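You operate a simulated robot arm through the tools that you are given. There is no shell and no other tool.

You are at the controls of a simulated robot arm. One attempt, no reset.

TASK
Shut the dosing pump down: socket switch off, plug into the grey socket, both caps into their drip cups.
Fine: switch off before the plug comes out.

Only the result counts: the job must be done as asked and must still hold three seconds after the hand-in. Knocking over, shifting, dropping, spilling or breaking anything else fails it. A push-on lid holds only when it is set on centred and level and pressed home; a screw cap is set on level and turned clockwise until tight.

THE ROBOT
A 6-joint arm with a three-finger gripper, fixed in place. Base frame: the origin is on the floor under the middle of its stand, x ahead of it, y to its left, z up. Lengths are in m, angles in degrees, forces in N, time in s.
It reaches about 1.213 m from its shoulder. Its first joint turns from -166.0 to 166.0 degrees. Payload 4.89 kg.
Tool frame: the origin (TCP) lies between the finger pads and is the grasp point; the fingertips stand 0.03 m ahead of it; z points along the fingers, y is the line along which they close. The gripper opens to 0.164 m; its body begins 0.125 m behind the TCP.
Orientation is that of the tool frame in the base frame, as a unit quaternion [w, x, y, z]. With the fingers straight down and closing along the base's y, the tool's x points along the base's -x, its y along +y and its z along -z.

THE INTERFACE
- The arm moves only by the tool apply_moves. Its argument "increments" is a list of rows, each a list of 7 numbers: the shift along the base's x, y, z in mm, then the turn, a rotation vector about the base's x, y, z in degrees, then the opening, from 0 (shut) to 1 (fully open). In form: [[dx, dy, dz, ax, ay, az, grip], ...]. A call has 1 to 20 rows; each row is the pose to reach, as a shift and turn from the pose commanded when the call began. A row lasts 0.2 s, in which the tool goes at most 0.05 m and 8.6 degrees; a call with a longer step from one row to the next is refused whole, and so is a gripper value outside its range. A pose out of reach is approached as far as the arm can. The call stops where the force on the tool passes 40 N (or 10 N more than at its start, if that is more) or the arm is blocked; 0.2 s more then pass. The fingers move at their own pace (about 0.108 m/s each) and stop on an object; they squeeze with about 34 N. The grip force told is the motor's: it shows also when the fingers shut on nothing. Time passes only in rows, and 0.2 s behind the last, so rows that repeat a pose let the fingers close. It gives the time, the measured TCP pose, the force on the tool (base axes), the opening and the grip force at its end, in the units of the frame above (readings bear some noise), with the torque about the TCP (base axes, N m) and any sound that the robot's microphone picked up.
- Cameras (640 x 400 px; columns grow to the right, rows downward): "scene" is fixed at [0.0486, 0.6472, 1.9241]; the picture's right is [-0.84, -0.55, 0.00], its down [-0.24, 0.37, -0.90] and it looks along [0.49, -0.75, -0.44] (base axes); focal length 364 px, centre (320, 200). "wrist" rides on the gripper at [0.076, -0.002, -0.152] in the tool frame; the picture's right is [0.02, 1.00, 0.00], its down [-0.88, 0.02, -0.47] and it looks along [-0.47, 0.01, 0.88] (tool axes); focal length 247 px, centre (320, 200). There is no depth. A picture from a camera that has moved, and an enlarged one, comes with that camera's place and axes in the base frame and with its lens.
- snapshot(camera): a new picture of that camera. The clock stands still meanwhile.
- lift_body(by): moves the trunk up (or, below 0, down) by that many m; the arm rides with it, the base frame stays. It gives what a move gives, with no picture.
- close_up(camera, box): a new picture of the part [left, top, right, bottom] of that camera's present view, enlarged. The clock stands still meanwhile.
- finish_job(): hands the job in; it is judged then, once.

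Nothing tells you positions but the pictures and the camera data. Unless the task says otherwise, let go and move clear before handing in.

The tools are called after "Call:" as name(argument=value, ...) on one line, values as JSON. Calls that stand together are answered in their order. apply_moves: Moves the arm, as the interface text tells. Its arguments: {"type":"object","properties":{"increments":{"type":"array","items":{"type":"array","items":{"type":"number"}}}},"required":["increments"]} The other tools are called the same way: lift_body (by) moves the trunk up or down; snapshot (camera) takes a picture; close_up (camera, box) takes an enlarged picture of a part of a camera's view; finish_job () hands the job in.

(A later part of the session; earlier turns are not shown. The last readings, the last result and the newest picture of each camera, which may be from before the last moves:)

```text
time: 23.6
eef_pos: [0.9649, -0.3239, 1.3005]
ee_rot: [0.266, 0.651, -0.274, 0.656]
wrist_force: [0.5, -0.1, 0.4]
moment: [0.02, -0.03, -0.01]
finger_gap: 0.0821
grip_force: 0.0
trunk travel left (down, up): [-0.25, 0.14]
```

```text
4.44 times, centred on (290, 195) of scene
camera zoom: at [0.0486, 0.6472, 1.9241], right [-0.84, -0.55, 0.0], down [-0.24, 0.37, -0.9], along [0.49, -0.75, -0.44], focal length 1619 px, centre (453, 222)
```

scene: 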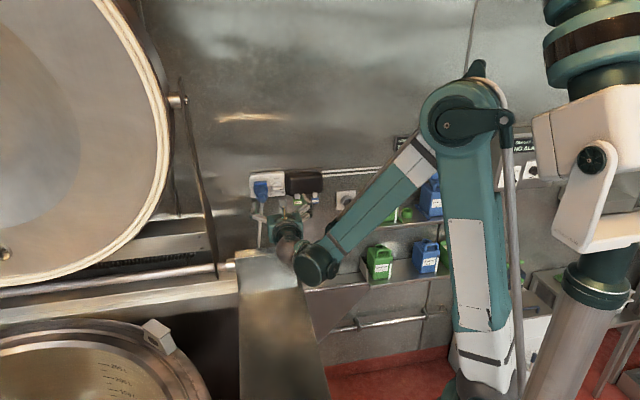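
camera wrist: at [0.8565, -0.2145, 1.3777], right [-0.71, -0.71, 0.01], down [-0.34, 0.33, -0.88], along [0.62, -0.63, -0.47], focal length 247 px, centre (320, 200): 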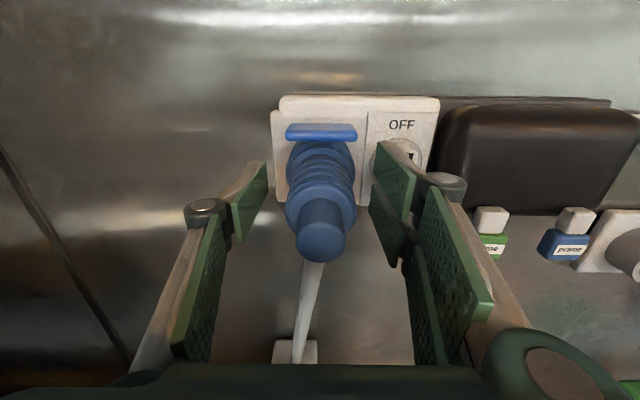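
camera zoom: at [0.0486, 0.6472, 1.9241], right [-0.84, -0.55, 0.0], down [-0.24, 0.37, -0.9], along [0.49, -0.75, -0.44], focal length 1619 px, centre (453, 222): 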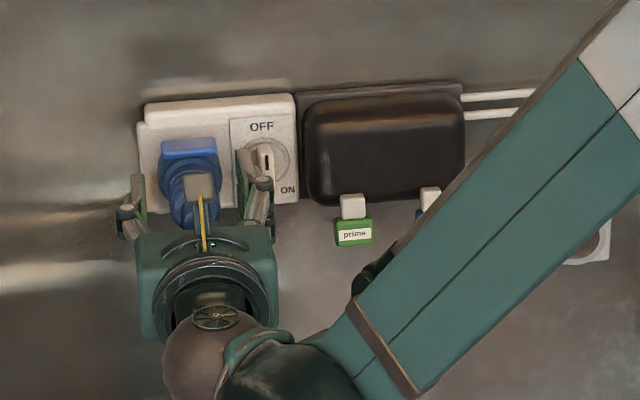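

Call:
apply_moves(increments=[[0, 0, 0, 0, 0, 0, 0], [0, 0, 0, 0, 0, 0, 0], [0, 0, 0, 0, 0, 0, 0]])

Call:
snapshot(camera="wrist")

```text
time: 24.4
eef_pos: [0.9645, -0.3232, 1.301]
ee_rot: [0.267, 0.651, -0.274, 0.655]
wrist_force: [-0.5, -2.0, -0.8]
moment: [0.01, -0.01, -0.12]
finger_gap: 0.0435
grip_force: 33.3
trunk travel left (down, up): [-0.25, 0.14]
```

```text
taken
camera wrist: at [0.8562, -0.2144, 1.3778], right [-0.71, -0.71, 0.01], down [-0.34, 0.33, -0.88], along [0.62, -0.63, -0.47], focal length 247 px, centre (320, 200)
```

wrist: 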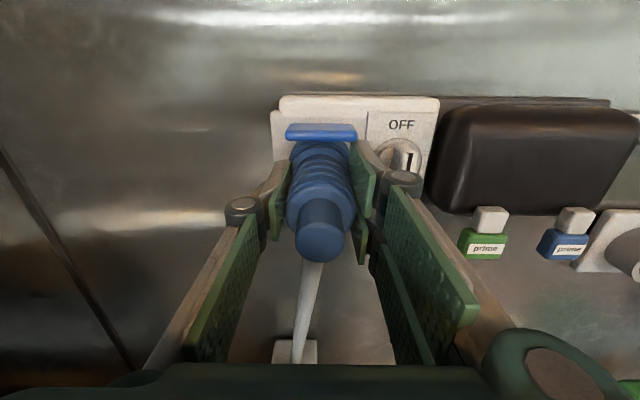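

The plug is firmly held (gap 43.5 mm, 33 N). With the switch off, I'll pull it straight out along the wall normal.

Call:
apply_moves(increments=[[-3.5, 3.5, 0, 0, 0, 0, 0], [-7, 7, 0, 0, 0, 0, 0], [-14, 14, 0, 0, 0, 0, 0], [-21, 21, 0, 0, 0, 0, 0], [-28, 28, 0, 0, 0, 0, 0], [-35, 35, 0, 0, 0, 0, 0]])

Call:
snapshot(camera="wrist")

Call:
close_up(camera="scene", box=[230, 150, 350, 240])

```text
time: 25.8
eef_pos: [0.9276, -0.2903, 1.2998]
ee_rot: [0.266, 0.652, -0.273, 0.656]
wrist_force: [0.1, 0.4, -0.3]
moment: [0.0, 0.04, 0.07]
finger_gap: 0.0438
grip_force: 34.5
trunk travel left (down, up): [-0.25, 0.14]
```

```text
taken
camera wrist: at [0.8187, -0.1824, 1.377], right [-0.71, -0.71, 0.01], down [-0.34, 0.33, -0.88], along [0.62, -0.63, -0.47], focal length 247 px, centre (320, 200)
```

wrist: 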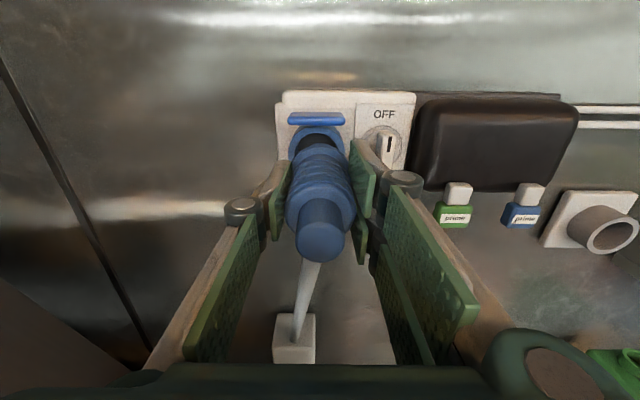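

```text
4.44 times, centred on (290, 195) of scene
camera zoom: at [0.0486, 0.6472, 1.9241], right [-0.84, -0.55, 0.0], down [-0.24, 0.37, -0.9], along [0.49, -0.75, -0.44], focal length 1619 px, centre (453, 222)
```

zoom: 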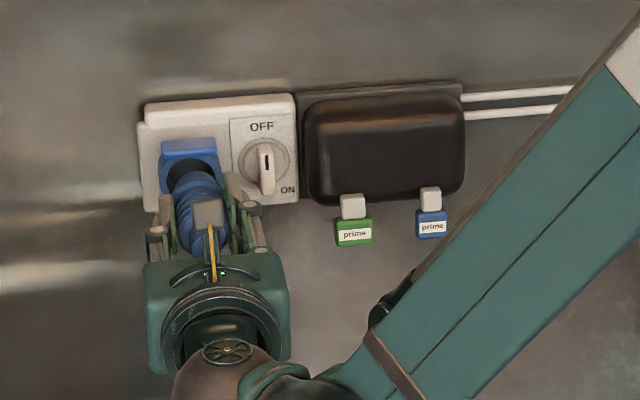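

The plug slides out; the blue ring and flap belong to the socket. I'll pull further until the nose is fully clear.

Call:
apply_moves(increments=[[-11, 11, 0, 0, 0, 0, 0], [-25, 25, 0, 0, 0, 0, 0], [-46, 46, 0, 0, 0, 0, 0], [-67, 67, 0, 0, 0, 0, 0], [-67, 67, 0, 0, 0, 0, 0]])

Call:
snapshot(camera="wrist")

Call:
close_up(camera="wrist", box=[240, 60, 420, 270])

Call:
close_up(camera="scene", box=[230, 150, 350, 240])

```text
time: 27.0
eef_pos: [0.8608, -0.2231, 1.2988]
ee_rot: [0.267, 0.651, -0.274, 0.655]
wrist_force: [0.4, 0.6, -0.5]
moment: [0.05, 0.03, -0.02]
finger_gap: 0.0435
grip_force: 33.5
trunk travel left (down, up): [-0.25, 0.14]
```

```text
taken
camera wrist: at [0.7536, -0.1151, 1.3759], right [-0.71, -0.71, 0.01], down [-0.34, 0.33, -0.88], along [0.62, -0.63, -0.47], focal length 247 px, centre (320, 200)
```

wrist: 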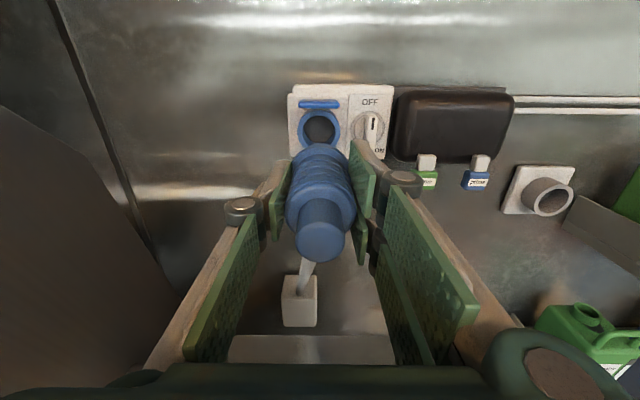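

```text
1.90 times, centred on (330, 165) of wrist
camera zoom: at [0.7536, -0.1151, 1.3759], right [-0.71, -0.71, 0.01], down [-0.34, 0.33, -0.88], along [0.62, -0.63, -0.47], focal length 470 px, centre (301, 267)
```

zoom: 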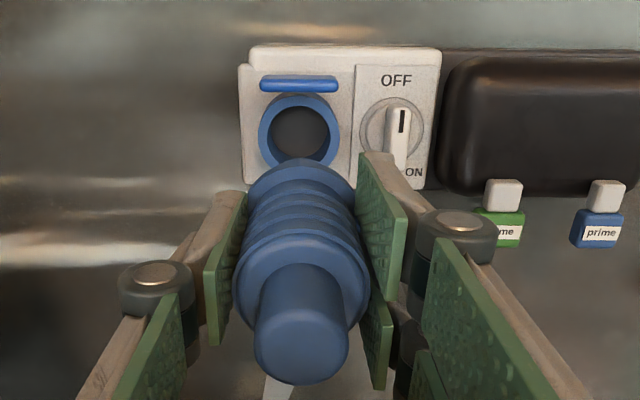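

```text
4.44 times, centred on (290, 195) of scene
camera zoom: at [0.0486, 0.6472, 1.9241], right [-0.84, -0.55, 0.0], down [-0.24, 0.37, -0.9], along [0.49, -0.75, -0.44], focal length 1619 px, centre (453, 222)
```

zoom: 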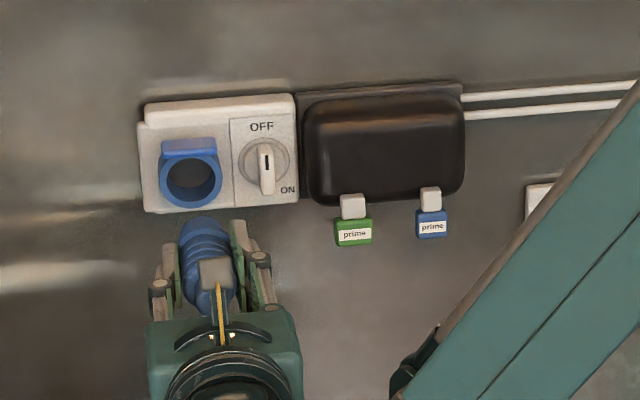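

The plug is out and held square. I'll carry it right, well off the wall, to look at the grey socket and the shelf's side guard next to it.

Call:
apply_moves(increments=[[-30, -15, 0, 0, 0, 0, 0], [-65, -35, 0, 0, 0, 0, 0], [-100, -60, 0, 0, 0, 0, 0], [-135, -85, 0, 0, 0, 0, 0], [-170, -110, 0, 0, 0, 0, 0], [-205, -135, 0, 0, 0, 0, 0], [-240, -155, 0, 0, 0, 0, 0], [-260, -166, 0, 0, 0, 0, 0], [-260, -166, 0, 0, 0, 0, 0]])

Call:
snapshot(camera="wrist")

Call:
snapshot(camera="scene")

Call:
close_up(camera="wrist", box=[300, 70, 560, 240])

Call:
close_up(camera="scene", box=[290, 160, 410, 250])

```text
time: 29.0
eef_pos: [0.6005, -0.3906, 1.2996]
ee_rot: [0.267, 0.651, -0.274, 0.655]
wrist_force: [-0.3, 0.2, -0.7]
moment: [0.04, 0.05, 0.06]
finger_gap: 0.0437
grip_force: 34.3
trunk travel left (down, up): [-0.25, 0.14]
```

```text
taken
camera wrist: at [0.4937, -0.2816, 1.3767], right [-0.71, -0.71, 0.01], down [-0.34, 0.33, -0.88], along [0.62, -0.63, -0.47], focal length 247 px, centre (320, 200)
```

wrist: 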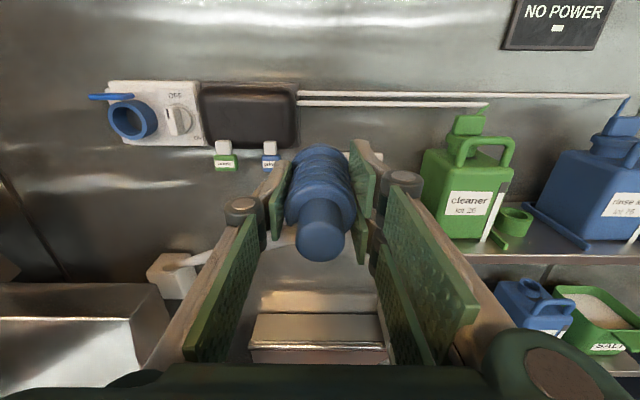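

```text
taken
```

scene: 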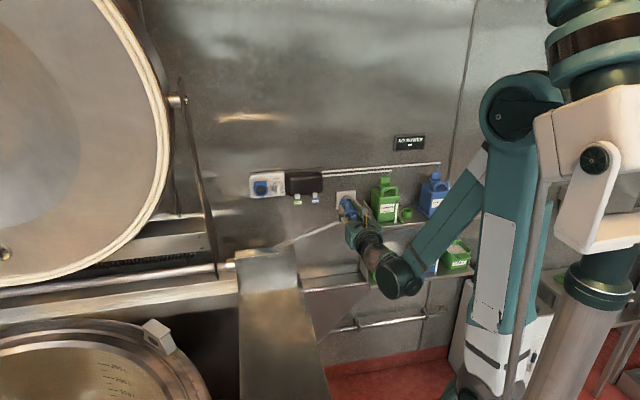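

```text
2.35 times, centred on (430, 155) of wrist
camera zoom: at [0.4937, -0.2816, 1.3767], right [-0.71, -0.71, 0.01], down [-0.34, 0.33, -0.88], along [0.62, -0.63, -0.47], focal length 581 px, centre (61, 306)
```

zoom: 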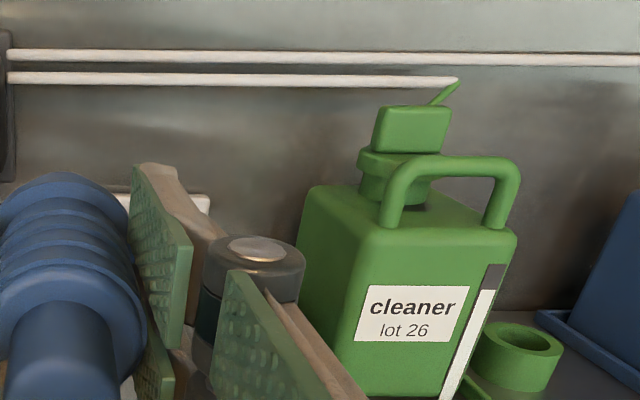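

```text
4.44 times, centred on (350, 205) of scene
camera zoom: at [0.0486, 0.6472, 1.9241], right [-0.84, -0.55, 0.0], down [-0.24, 0.37, -0.9], along [0.49, -0.75, -0.44], focal length 1619 px, centre (187, 178)
```

zoom: 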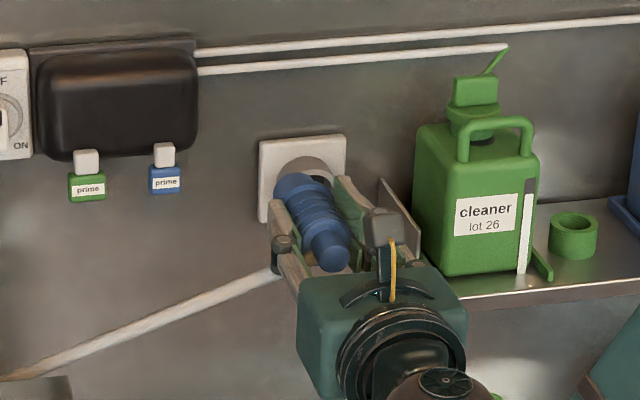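

The display now shows NO POWER, as it should. The plug hides the grey socket from here, so I'll step left and lower to view it past the fingers.

Call:
apply_moves(increments=[[30, 15, -10, 0, 0, 0, 0], [65, 33, -20, 0, 0, 0, 0], [100, 51, -30, 0, 0, 0, 0], [135, 69, -40, 0, 0, 0, 0], [170, 86.5, -50, 0, 0, 0, 0], [170, 86.5, -50, 0, 0, 0, 0]])

Call:
snapshot(camera="wrist")

Call:
close_up(camera="wrist", box=[420, 80, 640, 260])

Call:
close_up(camera="scene", box=[310, 170, 400, 240])

```text
time: 30.4
eef_pos: [0.7698, -0.301, 1.2483]
ee_rot: [0.266, 0.652, -0.273, 0.656]
wrist_force: [0.6, 0.3, -0.6]
moment: [0.01, -0.04, -0.15]
finger_gap: 0.0433
grip_force: 33.7
trunk travel left (down, up): [-0.25, 0.14]
```

```text
taken
camera wrist: at [0.6621, -0.1932, 1.3249], right [-0.71, -0.71, 0.01], down [-0.34, 0.33, -0.88], along [0.62, -0.63, -0.47], focal length 247 px, centre (320, 200)
```

wrist: 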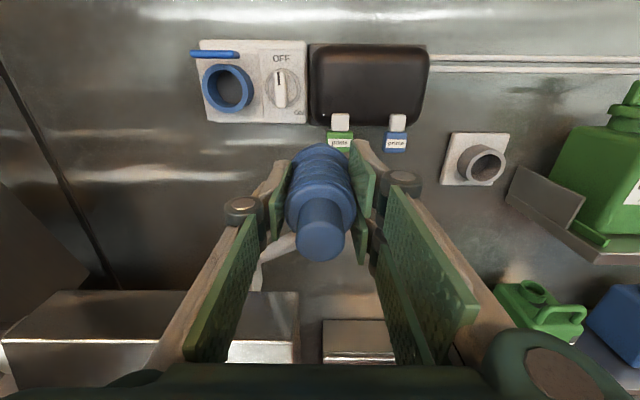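

```text
2.22 times, centred on (530, 170) of wrist
camera zoom: at [0.6621, -0.1932, 1.3249], right [-0.71, -0.71, 0.01], down [-0.34, 0.33, -0.88], along [0.62, -0.63, -0.47], focal length 549 px, centre (-147, 267)
```

zoom: 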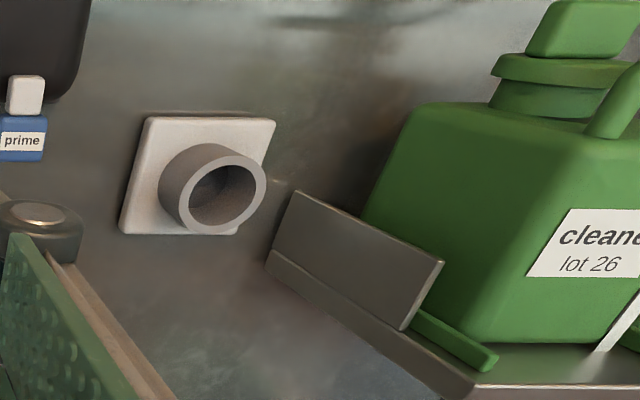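

```text
5.71 times, centred on (355, 205) of scene
camera zoom: at [0.0486, 0.6472, 1.9241], right [-0.84, -0.55, 0.0], down [-0.24, 0.37, -0.9], along [0.49, -0.75, -0.44], focal length 2081 px, centre (120, 171)
```

zoom: 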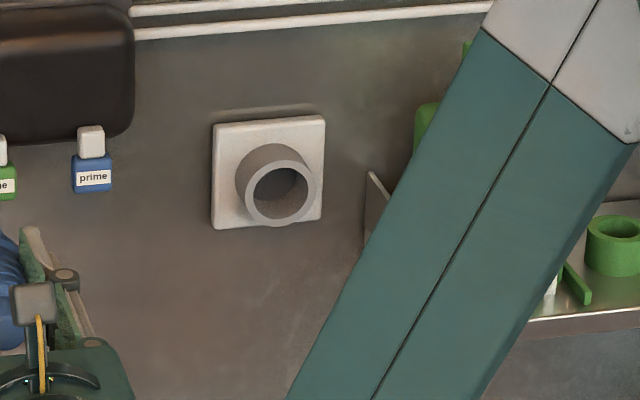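

The grey socket's rim centre comes out at r≈-0.072, c≈-0.969, z≈1.191. Measuring the blue socket the same way will give me the seating depth and the plug's offset in the grip.

Call:
close_up(camera="wrist", box=[180, 20, 340, 140])

Call:
close_up(camera="scene", box=[240, 160, 310, 215])

Call:
close_up(camera="scene", box=[275, 190, 355, 250])

Call:
close_up(camera="wrist", box=[230, 120, 410, 280])

```text
3.33 times, centred on (260, 80) of wrist
camera zoom: at [0.6621, -0.1932, 1.3249], right [-0.71, -0.71, 0.01], down [-0.34, 0.33, -0.88], along [0.62, -0.63, -0.47], focal length 823 px, centre (520, 600)
```

zoom: 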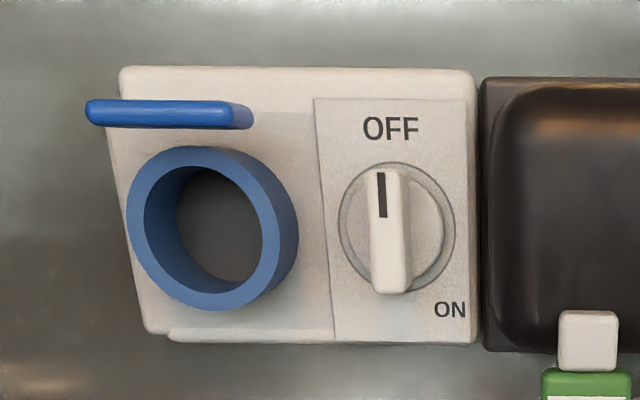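

```text
7.27 times, centred on (275, 188) of scene
camera zoom: at [0.0486, 0.6472, 1.9241], right [-0.84, -0.55, 0.0], down [-0.24, 0.37, -0.9], along [0.49, -0.75, -0.44], focal length 2649 px, centre (647, 291)
```

zoom: 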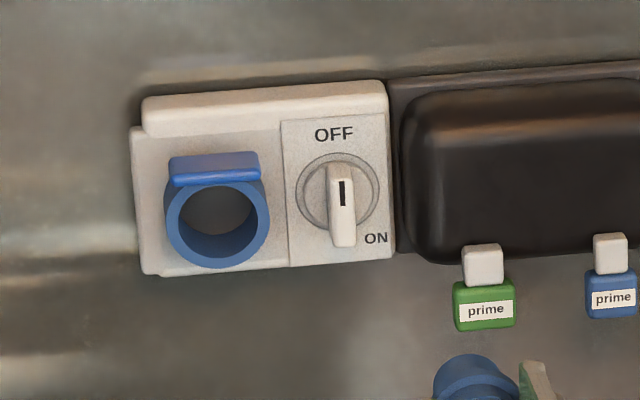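

```text
6.67 times, centred on (315, 220) of scene
camera zoom: at [0.0486, 0.6472, 1.9241], right [-0.84, -0.55, 0.0], down [-0.24, 0.37, -0.9], along [0.49, -0.75, -0.44], focal length 2428 px, centre (353, 67)
```

zoom: 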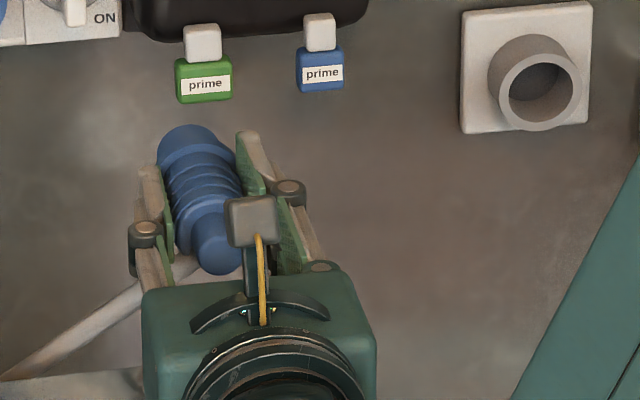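

```text
2.50 times, centred on (320, 200) of wrist
camera zoom: at [0.6621, -0.1932, 1.3249], right [-0.71, -0.71, 0.01], down [-0.34, 0.33, -0.88], along [0.62, -0.63, -0.47], focal length 617 px, centre (320, 200)
```

zoom: 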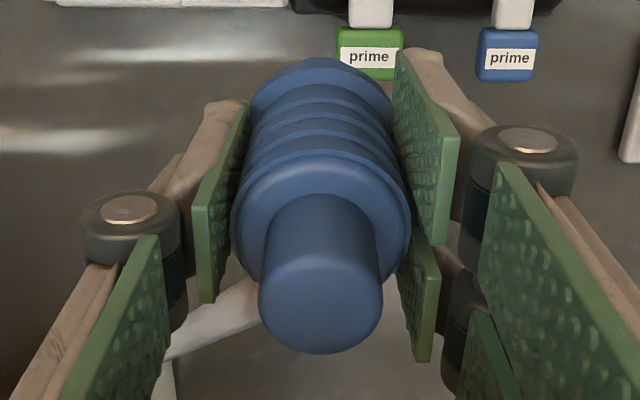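

Blue rim is at r=-0.451, c=-0.942, z=1.302, so the plug sits on the tool axis. I'll move in front of the grey socket at the same stand-off I had after pulling out, so the two views can be compared directly.

Call:
apply_moves(increments=[[-20, -26, -8, 0, 0, 0, 0], [-43, -57, -16, 0, 0, 0, 0], [-66, -88, -25, 0, 0, 0, 0], [-89, -119, -33, 0, 0, 0, 0], [-112, -150, -42, 0, 0, 0, 0], [-135, -180, -50, 0, 0, 0, 0], [-156.5, -207.7, -58, 0, 0, 0, 0], [-156.5, -207.7, -58, 0, 0, 0, 0]])

Call:
snapshot(camera="wrist")

Call:
close_up(camera="wrist", box=[240, 60, 420, 270])

Call:
close_up(camera="scene", box=[310, 170, 430, 260])

```text
time: 32.2
eef_pos: [0.6205, -0.5162, 1.2015]
ee_rot: [0.267, 0.653, -0.274, 0.654]
wrist_force: [-0.3, 0.0, -1.0]
moment: [0.02, -0.01, 0.06]
finger_gap: 0.0433
grip_force: 33.9
out of reach, approached as far as the arm can: row 7, 8
trunk travel left (down, up): [-0.25, 0.14]
```

```text
taken
camera wrist: at [0.5115, -0.4073, 1.279], right [-0.71, -0.71, 0.01], down [-0.34, 0.33, -0.88], along [0.62, -0.62, -0.48], focal length 247 px, centre (320, 200)
```

wrist: 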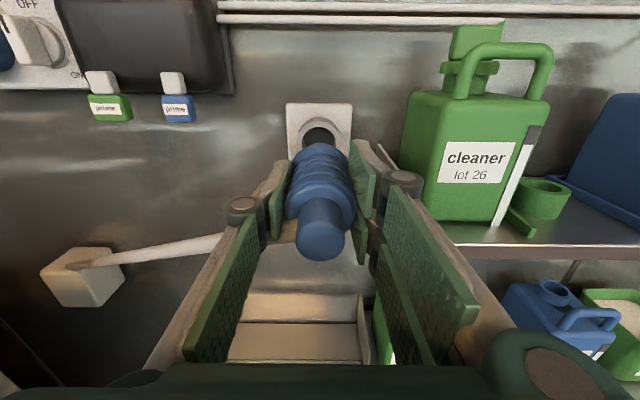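

```text
1.90 times, centred on (330, 165) of wrist
camera zoom: at [0.5115, -0.4073, 1.279], right [-0.71, -0.71, 0.01], down [-0.34, 0.33, -0.88], along [0.62, -0.62, -0.48], focal length 470 px, centre (301, 267)
```

zoom: 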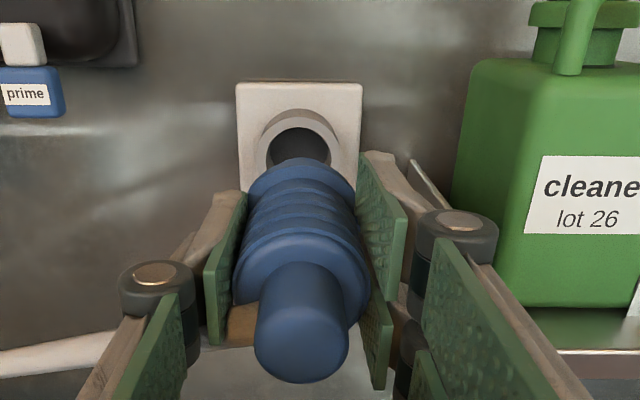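

```text
4.44 times, centred on (370, 215) of scene
camera zoom: at [0.0486, 0.6472, 1.9241], right [-0.84, -0.55, 0.0], down [-0.24, 0.37, -0.9], along [0.49, -0.75, -0.44], focal length 1619 px, centre (98, 133)
```

zoom: 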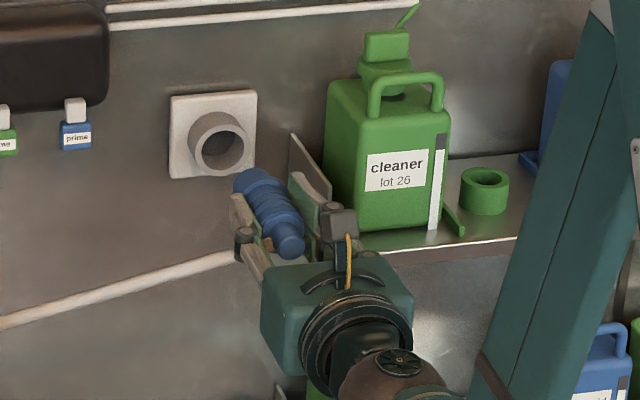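

The arm cannot get low enough here with the trunk at this height. I'll raise the tool and back off, lower the trunk 0.10 m, and come back in from there.

Call:
apply_moves(increments=[[-14, 14, 33, 0, 0, 0, 0], [-28, 28, 66, 0, 0, 0, 0], [-42, 42, 100, 0, 0, 0, 0], [-42, 42, 100, 0, 0, 0, 0]])

Call:
lift_body(by=-0.05)

```text
time: 33.2
eef_pos: [0.5756, -0.4728, 1.3047]
ee_rot: [0.266, 0.652, -0.273, 0.656]
wrist_force: [-0.3, 0.8, 0.6]
moment: [0.05, 0.05, 0.03]
finger_gap: 0.0437
grip_force: 34.5
trunk travel left (down, up): [-0.25, 0.14]
```

```text
time: 34.1
eef_pos: [0.5767, -0.4741, 1.253]
ee_rot: [0.266, 0.651, -0.274, 0.656]
wrist_force: [0.9, -0.9, -0.2]
moment: [0.0, 0.01, 0.02]
finger_gap: 0.0432
grip_force: 34.1
trunk travel left (down, up): [-0.2, 0.19]
```

Call:
lift_body(by=-0.05)

```text
time: 35.0
eef_pos: [0.578, -0.4757, 1.2037]
ee_rot: [0.267, 0.651, -0.275, 0.655]
wrist_force: [-0.6, -0.3, -0.1]
moment: [0.03, 0.06, 0.01]
finger_gap: 0.0437
grip_force: 34.1
trunk travel left (down, up): [-0.15, 0.24]
```

Call:
apply_moves(increments=[[18, -16, -7, 0, 0, 0, 0], [35.7, -32.6, -13.7, 0, 0, 0, 0], [35.7, -32.6, -13.7, 0, 0, 0, 0], [35.7, -32.6, -13.7, 0, 0, 0, 0]])

Call:
close_up(camera="wrist", box=[240, 60, 420, 270])

Call:
close_up(camera="scene", box=[310, 170, 430, 260])

```text
time: 36.0
eef_pos: [0.6114, -0.5086, 1.1886]
ee_rot: [0.265, 0.652, -0.273, 0.656]
wrist_force: [1.2, -1.0, -0.6]
moment: [-0.03, -0.01, -0.01]
finger_gap: 0.0434
grip_force: 34.7
trunk travel left (down, up): [-0.15, 0.24]
```

```text
1.90 times, centred on (330, 165) of wrist
camera zoom: at [0.505, -0.3994, 1.2661], right [-0.71, -0.71, 0.01], down [-0.34, 0.33, -0.88], along [0.62, -0.63, -0.47], focal length 470 px, centre (301, 267)
```

zoom: 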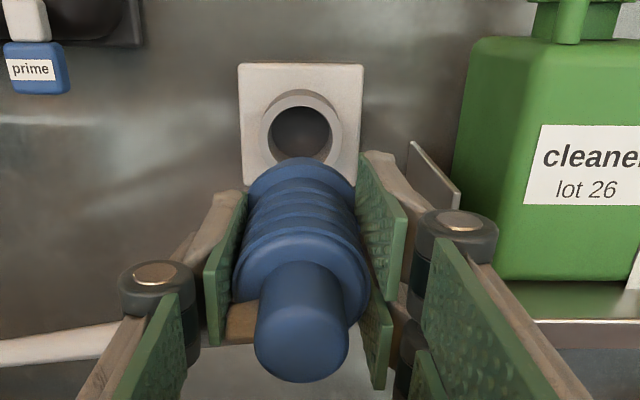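

```text
4.44 times, centred on (370, 215) of scene
camera zoom: at [0.0486, 0.6472, 1.9241], right [-0.84, -0.55, 0.0], down [-0.24, 0.37, -0.9], along [0.49, -0.75, -0.44], focal length 1619 px, centre (98, 133)
```

zoom: 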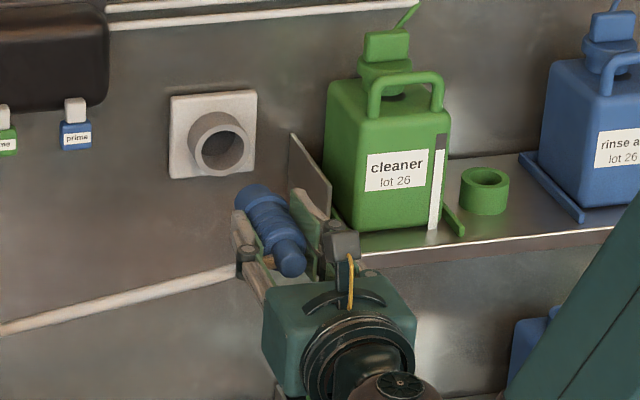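

The grey socket now shows in the same spot and size as the blue one did at this stand-off, so the line-up is good to about 2 mm. I'll apply that small correction and advance until the nose is just short of the rim.

Call:
apply_moves(increments=[[17, -13, 1, 0, 0, 0, 0], [35, -31, 1, 0, 0, 0, 0], [53, -49, 1, 0, 0, 0, 0], [67, -63.5, 1, 0, 0, 0, 0], [77.6, -74.4, 1, 0, 0, 0, 0], [77.6, -74.4, 1, 0, 0, 0, 0]])

Call:
close_up(camera="wrist", box=[240, 60, 420, 270])

Call:
close_up(camera="scene", box=[320, 175, 390, 230])

```text
time: 37.4
eef_pos: [0.6905, -0.5827, 1.1909]
ee_rot: [0.265, 0.652, -0.273, 0.656]
wrist_force: [-0.2, -0.1, -1.6]
moment: [0.03, 0.01, 0.01]
finger_gap: 0.0436
grip_force: 34.1
trunk travel left (down, up): [-0.15, 0.24]
```

```text
1.90 times, centred on (330, 165) of wrist
camera zoom: at [0.5824, -0.4744, 1.2675], right [-0.71, -0.71, 0.01], down [-0.34, 0.33, -0.88], along [0.62, -0.63, -0.47], focal length 470 px, centre (301, 267)
```

zoom: 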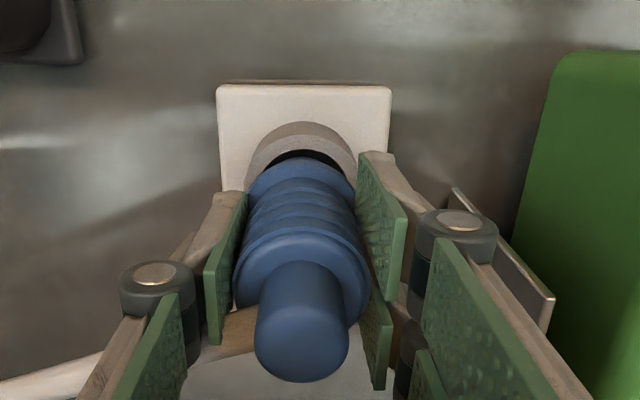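

```text
7.27 times, centred on (355, 202) of scene
camera zoom: at [0.0486, 0.6472, 1.9241], right [-0.84, -0.55, 0.0], down [-0.24, 0.37, -0.9], along [0.49, -0.75, -0.44], focal length 2649 px, centre (66, 182)
```

zoom: 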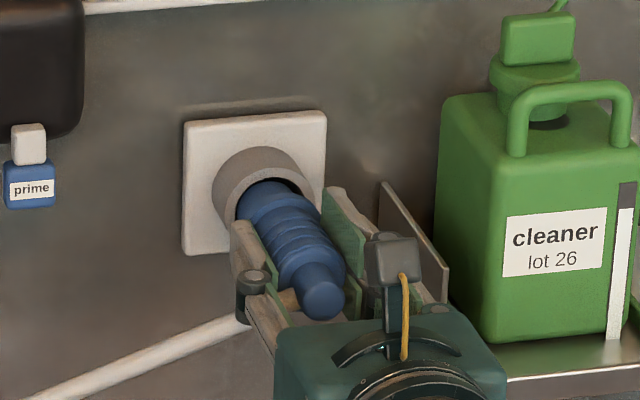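

Call:
close_up(camera="scene", box=[338, 185, 370, 213])

Call:
close_up(camera="wrist", box=[280, 100, 360, 160])

```text
14.29 times, centred on (354, 199) of scene
camera zoom: at [0.0486, 0.6472, 1.9241], right [-0.84, -0.55, 0.0], down [-0.24, 0.37, -0.9], along [0.49, -0.75, -0.44], focal length 5203 px, centre (-166, 214)
```

zoom: 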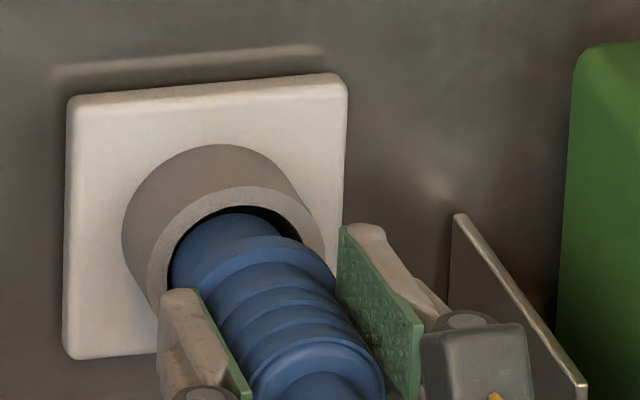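

```text
6.67 times, centred on (320, 130) of wrist
camera zoom: at [0.5824, -0.4744, 1.2675], right [-0.71, -0.71, 0.01], down [-0.34, 0.33, -0.88], along [0.62, -0.63, -0.47], focal length 1646 px, centre (320, 667)
```

zoom: 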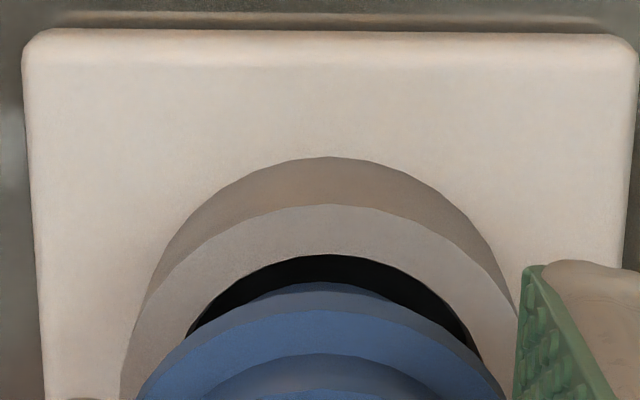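

The nose is just entering the hole, centred to within about 1 mm and with no contact force. I'll push it home slowly.

Call:
apply_moves(increments=[[3.5, -3.5, 0, 0, 0, 0, 0], [7, -7, 0, 0, 0, 0, 0], [10.5, -10.5, 0, 0, 0, 0, 0], [14, -14, 0, 0, 0, 0, 0], [17.5, -17.5, 0, 0, 0, 0, 0], [20, -20, 0, 0, 0, 0, 0], [20, -20, 0, 0, 0, 0, 0]])

Call:
close_up(camera="scene", box=[338, 185, 370, 213])

Call:
close_up(camera="wrist", box=[240, 60, 420, 270])

```text
time: 39.0
eef_pos: [0.7082, -0.6018, 1.1906]
ee_rot: [0.266, 0.651, -0.273, 0.656]
wrist_force: [-19.7, 17.2, -8.9]
moment: [0.31, 0.22, -0.07]
finger_gap: 0.0434
grip_force: 33.7
trunk travel left (down, up): [-0.15, 0.24]
```

```text
14.29 times, centred on (354, 199) of scene
camera zoom: at [0.0486, 0.6472, 1.9241], right [-0.84, -0.55, 0.0], down [-0.24, 0.37, -0.9], along [0.49, -0.75, -0.44], focal length 5203 px, centre (-166, 214)
```

zoom: 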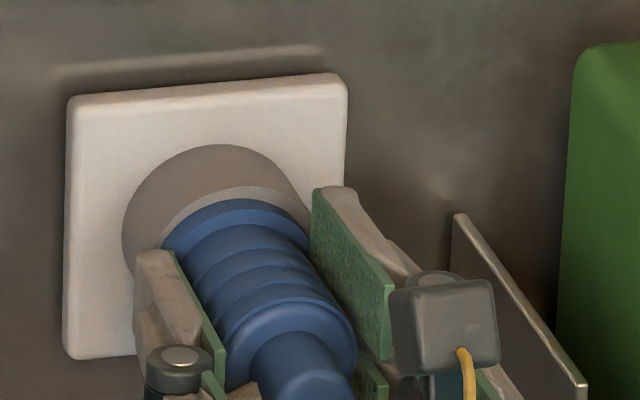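

```text
1.90 times, centred on (330, 165) of wrist
camera zoom: at [0.6012, -0.4922, 1.2678], right [-0.71, -0.71, 0.01], down [-0.34, 0.33, -0.88], along [0.62, -0.63, -0.47], focal length 470 px, centre (301, 267)
```

zoom: 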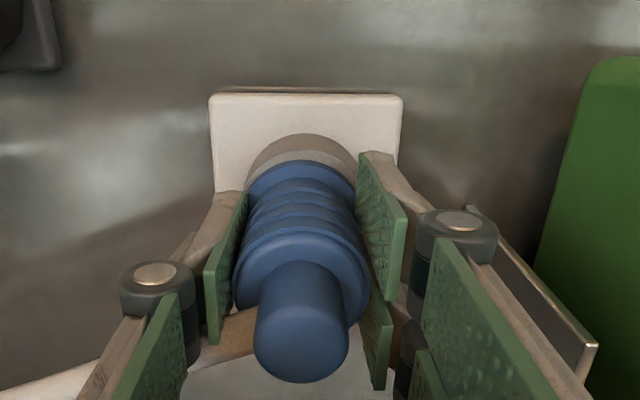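

The collar is at the rim with about 26 N of resistance and a little downward load. I'll ease down slightly and press a bit more to see whether it is fully home.

Call:
apply_moves(increments=[[0, 0, -0.6, 0, 0, 0, 0], [1, -1, -0.6, 0, 0, 0, 0], [2, -2, -0.6, 0, 0, 0, 0], [2, -2, -0.6, 0, 0, 0, 0]])

Call:
close_up(camera="scene", box=[338, 185, 370, 213])

Call:
close_up(camera="wrist", box=[280, 100, 360, 160])

```text
time: 39.8
eef_pos: [0.7092, -0.6028, 1.1915]
ee_rot: [0.266, 0.651, -0.274, 0.656]
wrist_force: [-9.8, 10.7, 6.4]
moment: [-0.24, -0.21, -0.18]
finger_gap: 0.0433
grip_force: 34.4
trunk travel left (down, up): [-0.15, 0.24]
stopped in row 3: the force on the tool passed its limit at 44 N (the readings are from after the stop); the commanded pose is now the measured one
```

```text
14.29 times, centred on (354, 199) of scene
camera zoom: at [0.0486, 0.6472, 1.9241], right [-0.84, -0.55, 0.0], down [-0.24, 0.37, -0.9], along [0.49, -0.75, -0.44], focal length 5203 px, centre (-166, 214)
```

zoom: 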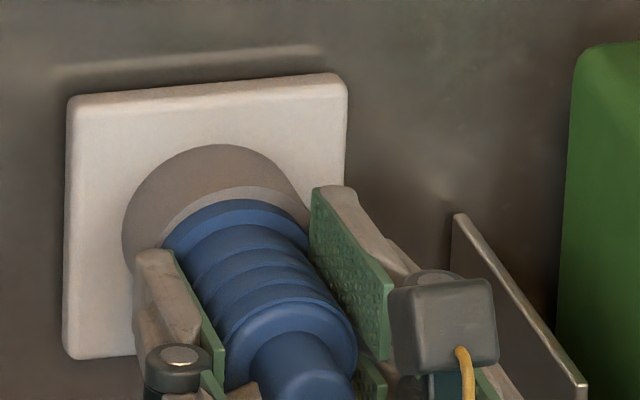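

```text
6.67 times, centred on (320, 130) of wrist
camera zoom: at [0.6019, -0.493, 1.2675], right [-0.71, -0.71, 0.01], down [-0.34, 0.33, -0.88], along [0.62, -0.63, -0.47], focal length 1646 px, centre (320, 667)
```

zoom: 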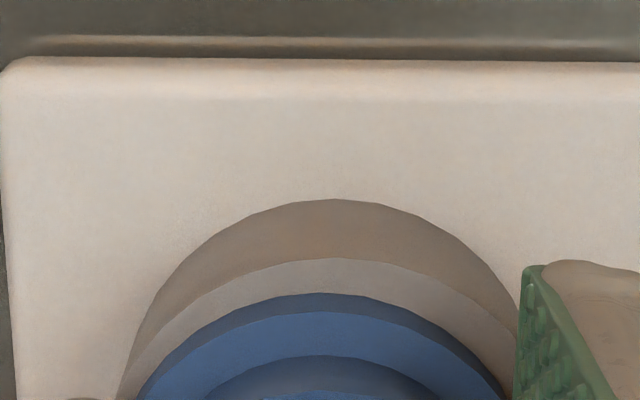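

The plug is blocked solidly with its collar flush on the grey rim, so it is home. I'll let go and back straight out.

Call:
apply_moves(increments=[[0, 0, 0, 0, 0, 0, 0.4], [0, 0, 0, 0, 0, 0, 0.4], [0, 0, 0, 0, 0, 0, 0.4], [-10, 10, 0, 0, 0, 0, 0.4], [-30, 30, 0, 0, 0, 0, 0.4], [-60, 60, 0, 0, 0, 0, 0.4], [-90, 90, 0, 0, 0, 0, 0.4], [-115, 115, 5, 0, 0, 0, 0.4]])

Call:
snapshot(camera="wrist")

Call:
close_up(camera="scene", box=[320, 175, 390, 230])

```text
time: 41.6
eef_pos: [0.595, -0.4877, 1.1927]
ee_rot: [0.266, 0.652, -0.274, 0.655]
wrist_force: [0.7, -1.4, -0.2]
moment: [-0.1, -0.11, 0.03]
finger_gap: 0.0656
grip_force: 0.0
trunk travel left (down, up): [-0.15, 0.24]
```

```text
taken
camera wrist: at [0.4875, -0.379, 1.2697], right [-0.71, -0.71, 0.01], down [-0.34, 0.33, -0.88], along [0.62, -0.63, -0.47], focal length 247 px, centre (320, 200)
```

wrist: 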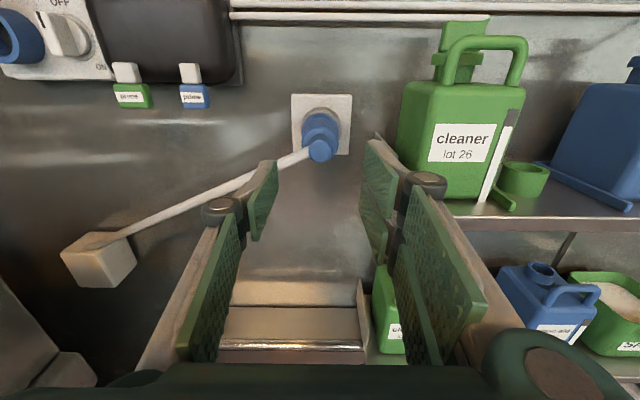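

```text
7.27 times, centred on (355, 202) of scene
camera zoom: at [0.0486, 0.6472, 1.9241], right [-0.84, -0.55, 0.0], down [-0.24, 0.37, -0.9], along [0.49, -0.75, -0.44], focal length 2649 px, centre (66, 182)
```

zoom: 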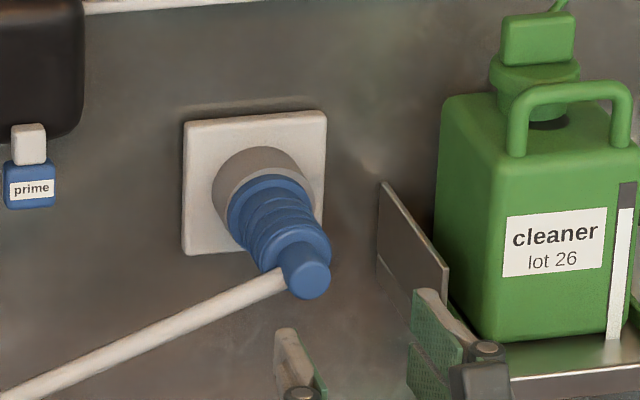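

The plug stays in the grey socket. Now I'll study the caps and drip cups on the upper shelf.

Call:
close_up(camera="wrist", box=[380, 0, 640, 230])

Call:
close_up(camera="scene", box=[365, 165, 425, 225])

Call:
close_up(camera="scene", box=[410, 155, 490, 225])

Call:
snapshot(camera="scene")

```text
1.74 times, centred on (510, 115) of wrist
camera zoom: at [0.4875, -0.379, 1.2697], right [-0.71, -0.71, 0.01], down [-0.34, 0.33, -0.88], along [0.62, -0.63, -0.47], focal length 430 px, centre (-10, 348)
```

zoom: 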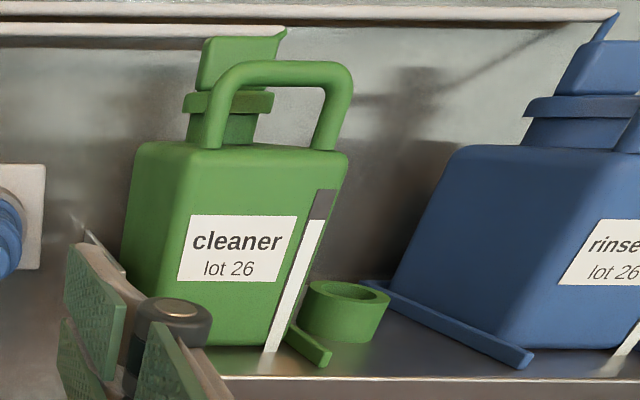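

```text
6.67 times, centred on (395, 195) of scene
camera zoom: at [0.0486, 0.6472, 1.9241], right [-0.84, -0.55, 0.0], down [-0.24, 0.37, -0.9], along [0.49, -0.75, -0.44], focal length 2428 px, centre (-180, 233)
```

zoom: 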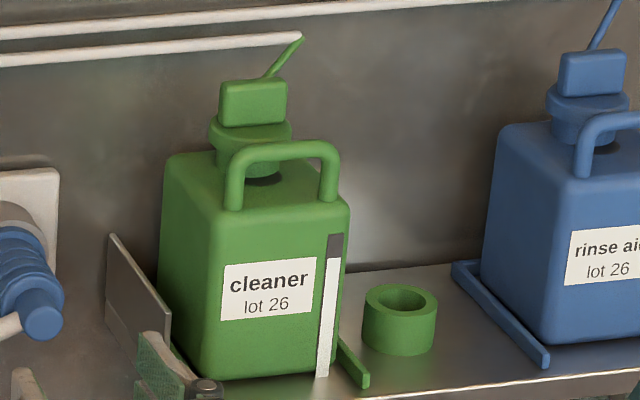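

```text
5.71 times, centred on (450, 190) of scene
camera zoom: at [0.0486, 0.6472, 1.9241], right [-0.84, -0.55, 0.0], down [-0.24, 0.37, -0.9], along [0.49, -0.75, -0.44], focal length 2081 px, centre (-423, 257)
```

zoom: 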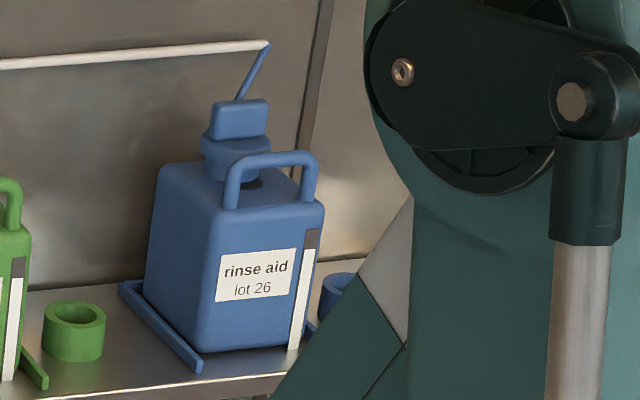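

```text
taken
```

scene: 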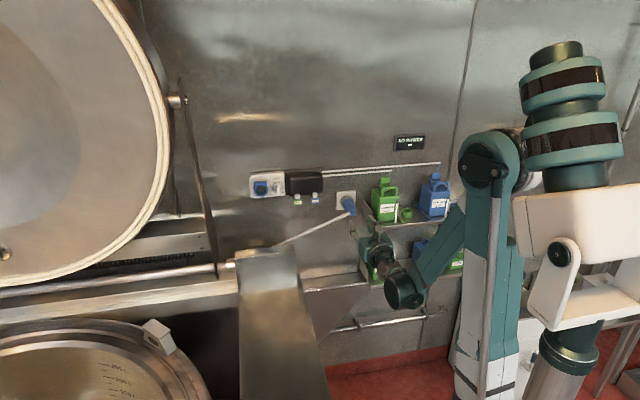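

I need a top-down view of the caps, so I'll raise the arm, back off from the wall and turn the tool to point down with its camera on the room side.

Call:
apply_moves(increments=[[-14, 14, 37, 0, 0, 0, 0.4], [-29, 29, 75, 0, 0, 0, 0.4], [-44, 44, 112, 0, 0, 0, 0.4], [-59, 59, 150, 0, 0, 0, 0.4], [-73, 73, 187, 0, 0, 0, 0.4], [-88, 88, 225, 0, 0, 0, 0.4], [-103, 103, 262, 0, 0, 0, 0.4], [-117, 117, 300, 0, 0, 0, 0.4]])

Call:
apply_moves(increments=[[0, 0, 0, -4.25, 4.25, 6.01, 0.5], [0, 0, 0, -8.5, 8.5, 12.02, 0.6], [0, 0, 0, -12.75, 12.75, 18.03, 0.6], [0, 0, 0, -17, 17, 24.04, 0.6], [0, 0, 0, -21.25, 21.25, 30.05, 0.6], [0, 0, 0, -25.5, 25.5, 36.06, 0.6], [0, 0, 0, -29.75, 29.75, 42.07, 0.6], [0, 0, 0, -34, 34, 48.08, 0.6], [0, 0, 0, -38.25, 38.25, 54.09, 0.6], [0, 0, 0, -42.5, 42.5, 60.1, 0.6]])

```text
time: 43.4
eef_pos: [0.4819, -0.3707, 1.4919]
ee_rot: [0.267, 0.652, -0.274, 0.655]
wrist_force: [1.7, -0.6, -0.1]
moment: [-0.05, -0.05, -0.03]
finger_gap: 0.0658
grip_force: 0.0
trunk travel left (down, up): [-0.15, 0.24]
```

```text
time: 44.6
eef_pos: [0.5286, -0.2641, 1.4796]
ee_rot: [0.19, 0.736, 0.128, 0.637]
wrist_force: [-1.1, 1.3, 0.6]
moment: [0.0, 0.1, -0.13]
finger_gap: 0.0985
grip_force: 0.0
trunk travel left (down, up): [-0.15, 0.24]
stopped in row 5: the arm was blocked; the commanded pose is now the measured one
```

The turn stopped partway, with the arm blocked by itself or a joint limit. I'll look before doing anything else.

Call:
snapshot(camera="scene")

Call:
snapshot(camera="wrist")

```text
taken
```

scene: 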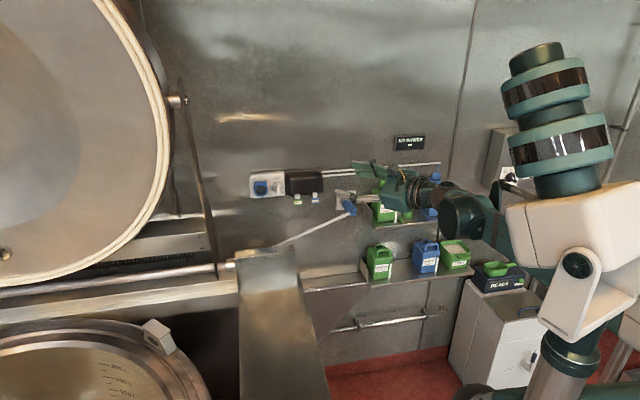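

```text
taken
camera wrist: at [0.3897, -0.2126, 1.5644], right [-0.05, -0.88, 0.46], down [-0.6, -0.34, -0.72], along [0.8, -0.32, -0.52], focal length 247 px, centre (320, 200)
```

wrist: 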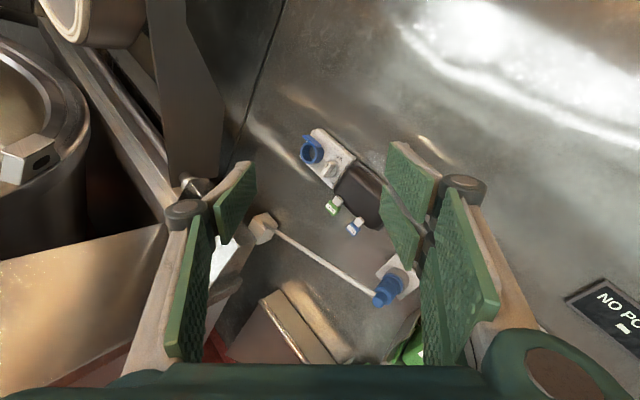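

The tool swung the wrong way round for the wrist. I'll undo this turn, restore the trunk height, and return to the tool-down pose along the path that worked at the start.

Call:
apply_moves(increments=[[-7, -17, 2, 3.4, -2.8, -6.1, 0.6], [-15, -35, 4, 7.0, -5.7, -12.4, 0.6], [-23, -53, 6, 10.7, -8.8, -19.0, 0.6], [-31, -71, 8, 14.4, -11.9, -25.7, 0.6], [-39, -89, 10, 18.2, -14.9, -32.4, 0.6], [-46.7, -106.6, 12.3, 21.9, -18.0, -39.0, 0.6]])

Call:
snapshot(camera="scene")

```text
time: 46.0
eef_pos: [0.4818, -0.378, 1.4909]
ee_rot: [0.27, 0.652, -0.277, 0.652]
wrist_force: [-0.1, 0.3, 0.0]
moment: [0.02, 0.0, -0.02]
finger_gap: 0.0983
grip_force: 0.1
trunk travel left (down, up): [-0.15, 0.24]
```

```text
taken
```

scene: 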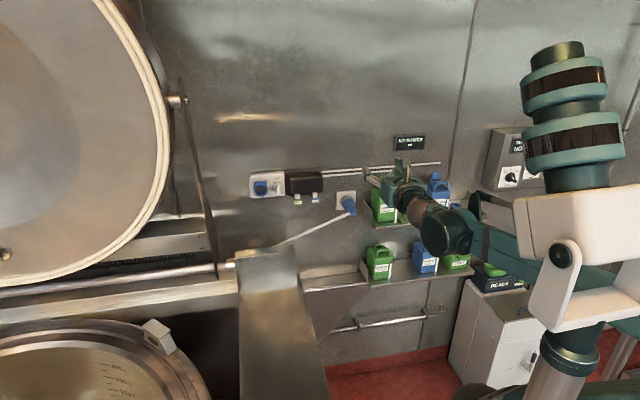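

Call:
lift_body(by=0.1)

Call:
apply_moves(increments=[[22, 32, -23, 0, 0, 0, 1], [43, 63, -47, 0, 0, 0, 1], [65, 95, -70, 0, 0, 0, 1], [87, 127, -93, 0, 0, 0, 1], [108, 158, -117, 0, 0, 0, 1], [130, 190, -140, 0, 0, 0, 1], [130, 190, -140, 0, 0, 0, 1]])

```text
time: 47.3
eef_pos: [0.4817, -0.3777, 1.5895]
ee_rot: [0.269, 0.653, -0.276, 0.653]
wrist_force: [0.1, -0.1, -0.2]
moment: [0.01, 0.01, 0.01]
finger_gap: 0.098
grip_force: 0.1
trunk travel left (down, up): [-0.25, 0.14]
```

```text
time: 48.9
eef_pos: [0.6107, -0.1875, 1.4446]
ee_rot: [0.27, 0.653, -0.275, 0.652]
wrist_force: [1.4, 0.5, -0.7]
moment: [-0.05, -0.03, -0.19]
finger_gap: 0.164
grip_force: 0.0
trunk travel left (down, up): [-0.25, 0.14]
```

Call:
apply_moves(increments=[[-1, -10, 2, 5.6, -2.3, -5.6, 1], [-2, -20, 3, 11.2, -4.6, -11.2, 1], [-3, -31, 5, 16.8, -7.0, -16.8, 1], [-4, -42, 7, 22.4, -9.3, -22.4, 1], [-6, -52, 8, 28.0, -11.6, -28.0, 1], [-7, -63, 10, 33.6, -13.9, -33.6, 1], [-8, -74, 12, 39.2, -16.2, -39.2, 1], [-9, -84, 13, 44.9, -18.6, -44.9, 1]])

Call:
apply_moves(increments=[[-1, -10, 2, 5.6, -2.3, -5.6, 1], [-2, -20, 3, 11.2, -4.6, -11.2, 1], [-3, -31, 5, 16.8, -7.0, -16.8, 1], [-4, -42, 7, 22.4, -9.3, -22.4, 1], [-6, -52, 8, 28.0, -11.6, -28.0, 1], [-7, -63, 10, 33.6, -13.9, -33.6, 1], [-8, -74, 12, 39.2, -16.2, -39.2, 1], [-9, -84, 13, 44.8, -18.6, -44.8, 1], [-10, -94, 15, 50.4, -20.9, -50.4, 1], [-11, -105, 17, 56.0, -23.2, -56.0, 1]])

Call:
snapshot(camera="wrist")

Call:
snapshot(camera="scene")

```text
time: 50.7
eef_pos: [0.6026, -0.27, 1.4606]
ee_rot: [-0.183, -0.443, 0.757, -0.444]
wrist_force: [-0.5, 0.4, -0.2]
moment: [-0.03, -0.03, 0.01]
finger_gap: 0.1639
grip_force: 0.0
trunk travel left (down, up): [-0.25, 0.14]
```

```text
time: 52.9
eef_pos: [0.5927, -0.3753, 1.4788]
ee_rot: [0.002, 0.005, 1.0, 0.004]
wrist_force: [-0.5, 0.9, 0.3]
moment: [-0.13, 0.07, -0.01]
finger_gap: 0.1638
grip_force: 0.1
trunk travel left (down, up): [-0.25, 0.14]
```

```text
taken
camera wrist: at [0.5146, -0.3775, 1.6317], right [-0.01, 1.0, 0.01], down [0.88, 0.01, 0.48], along [0.48, 0.01, -0.88], focal length 247 px, centre (320, 200)
```

wrist: 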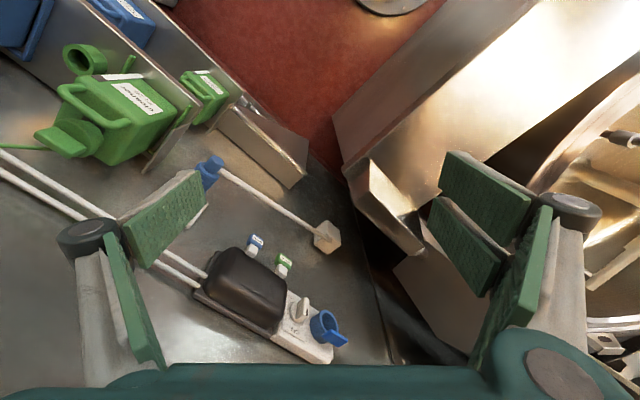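

```text
taken
```

scene: 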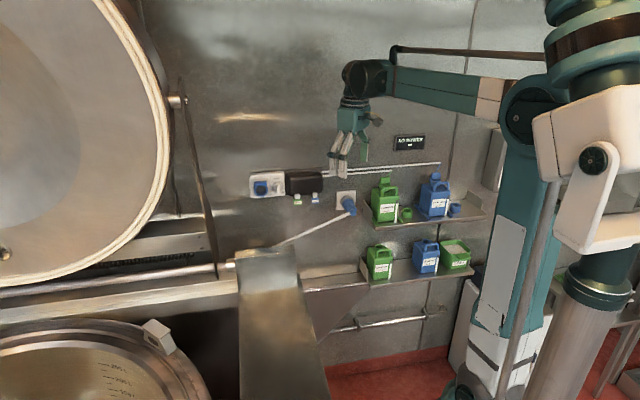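

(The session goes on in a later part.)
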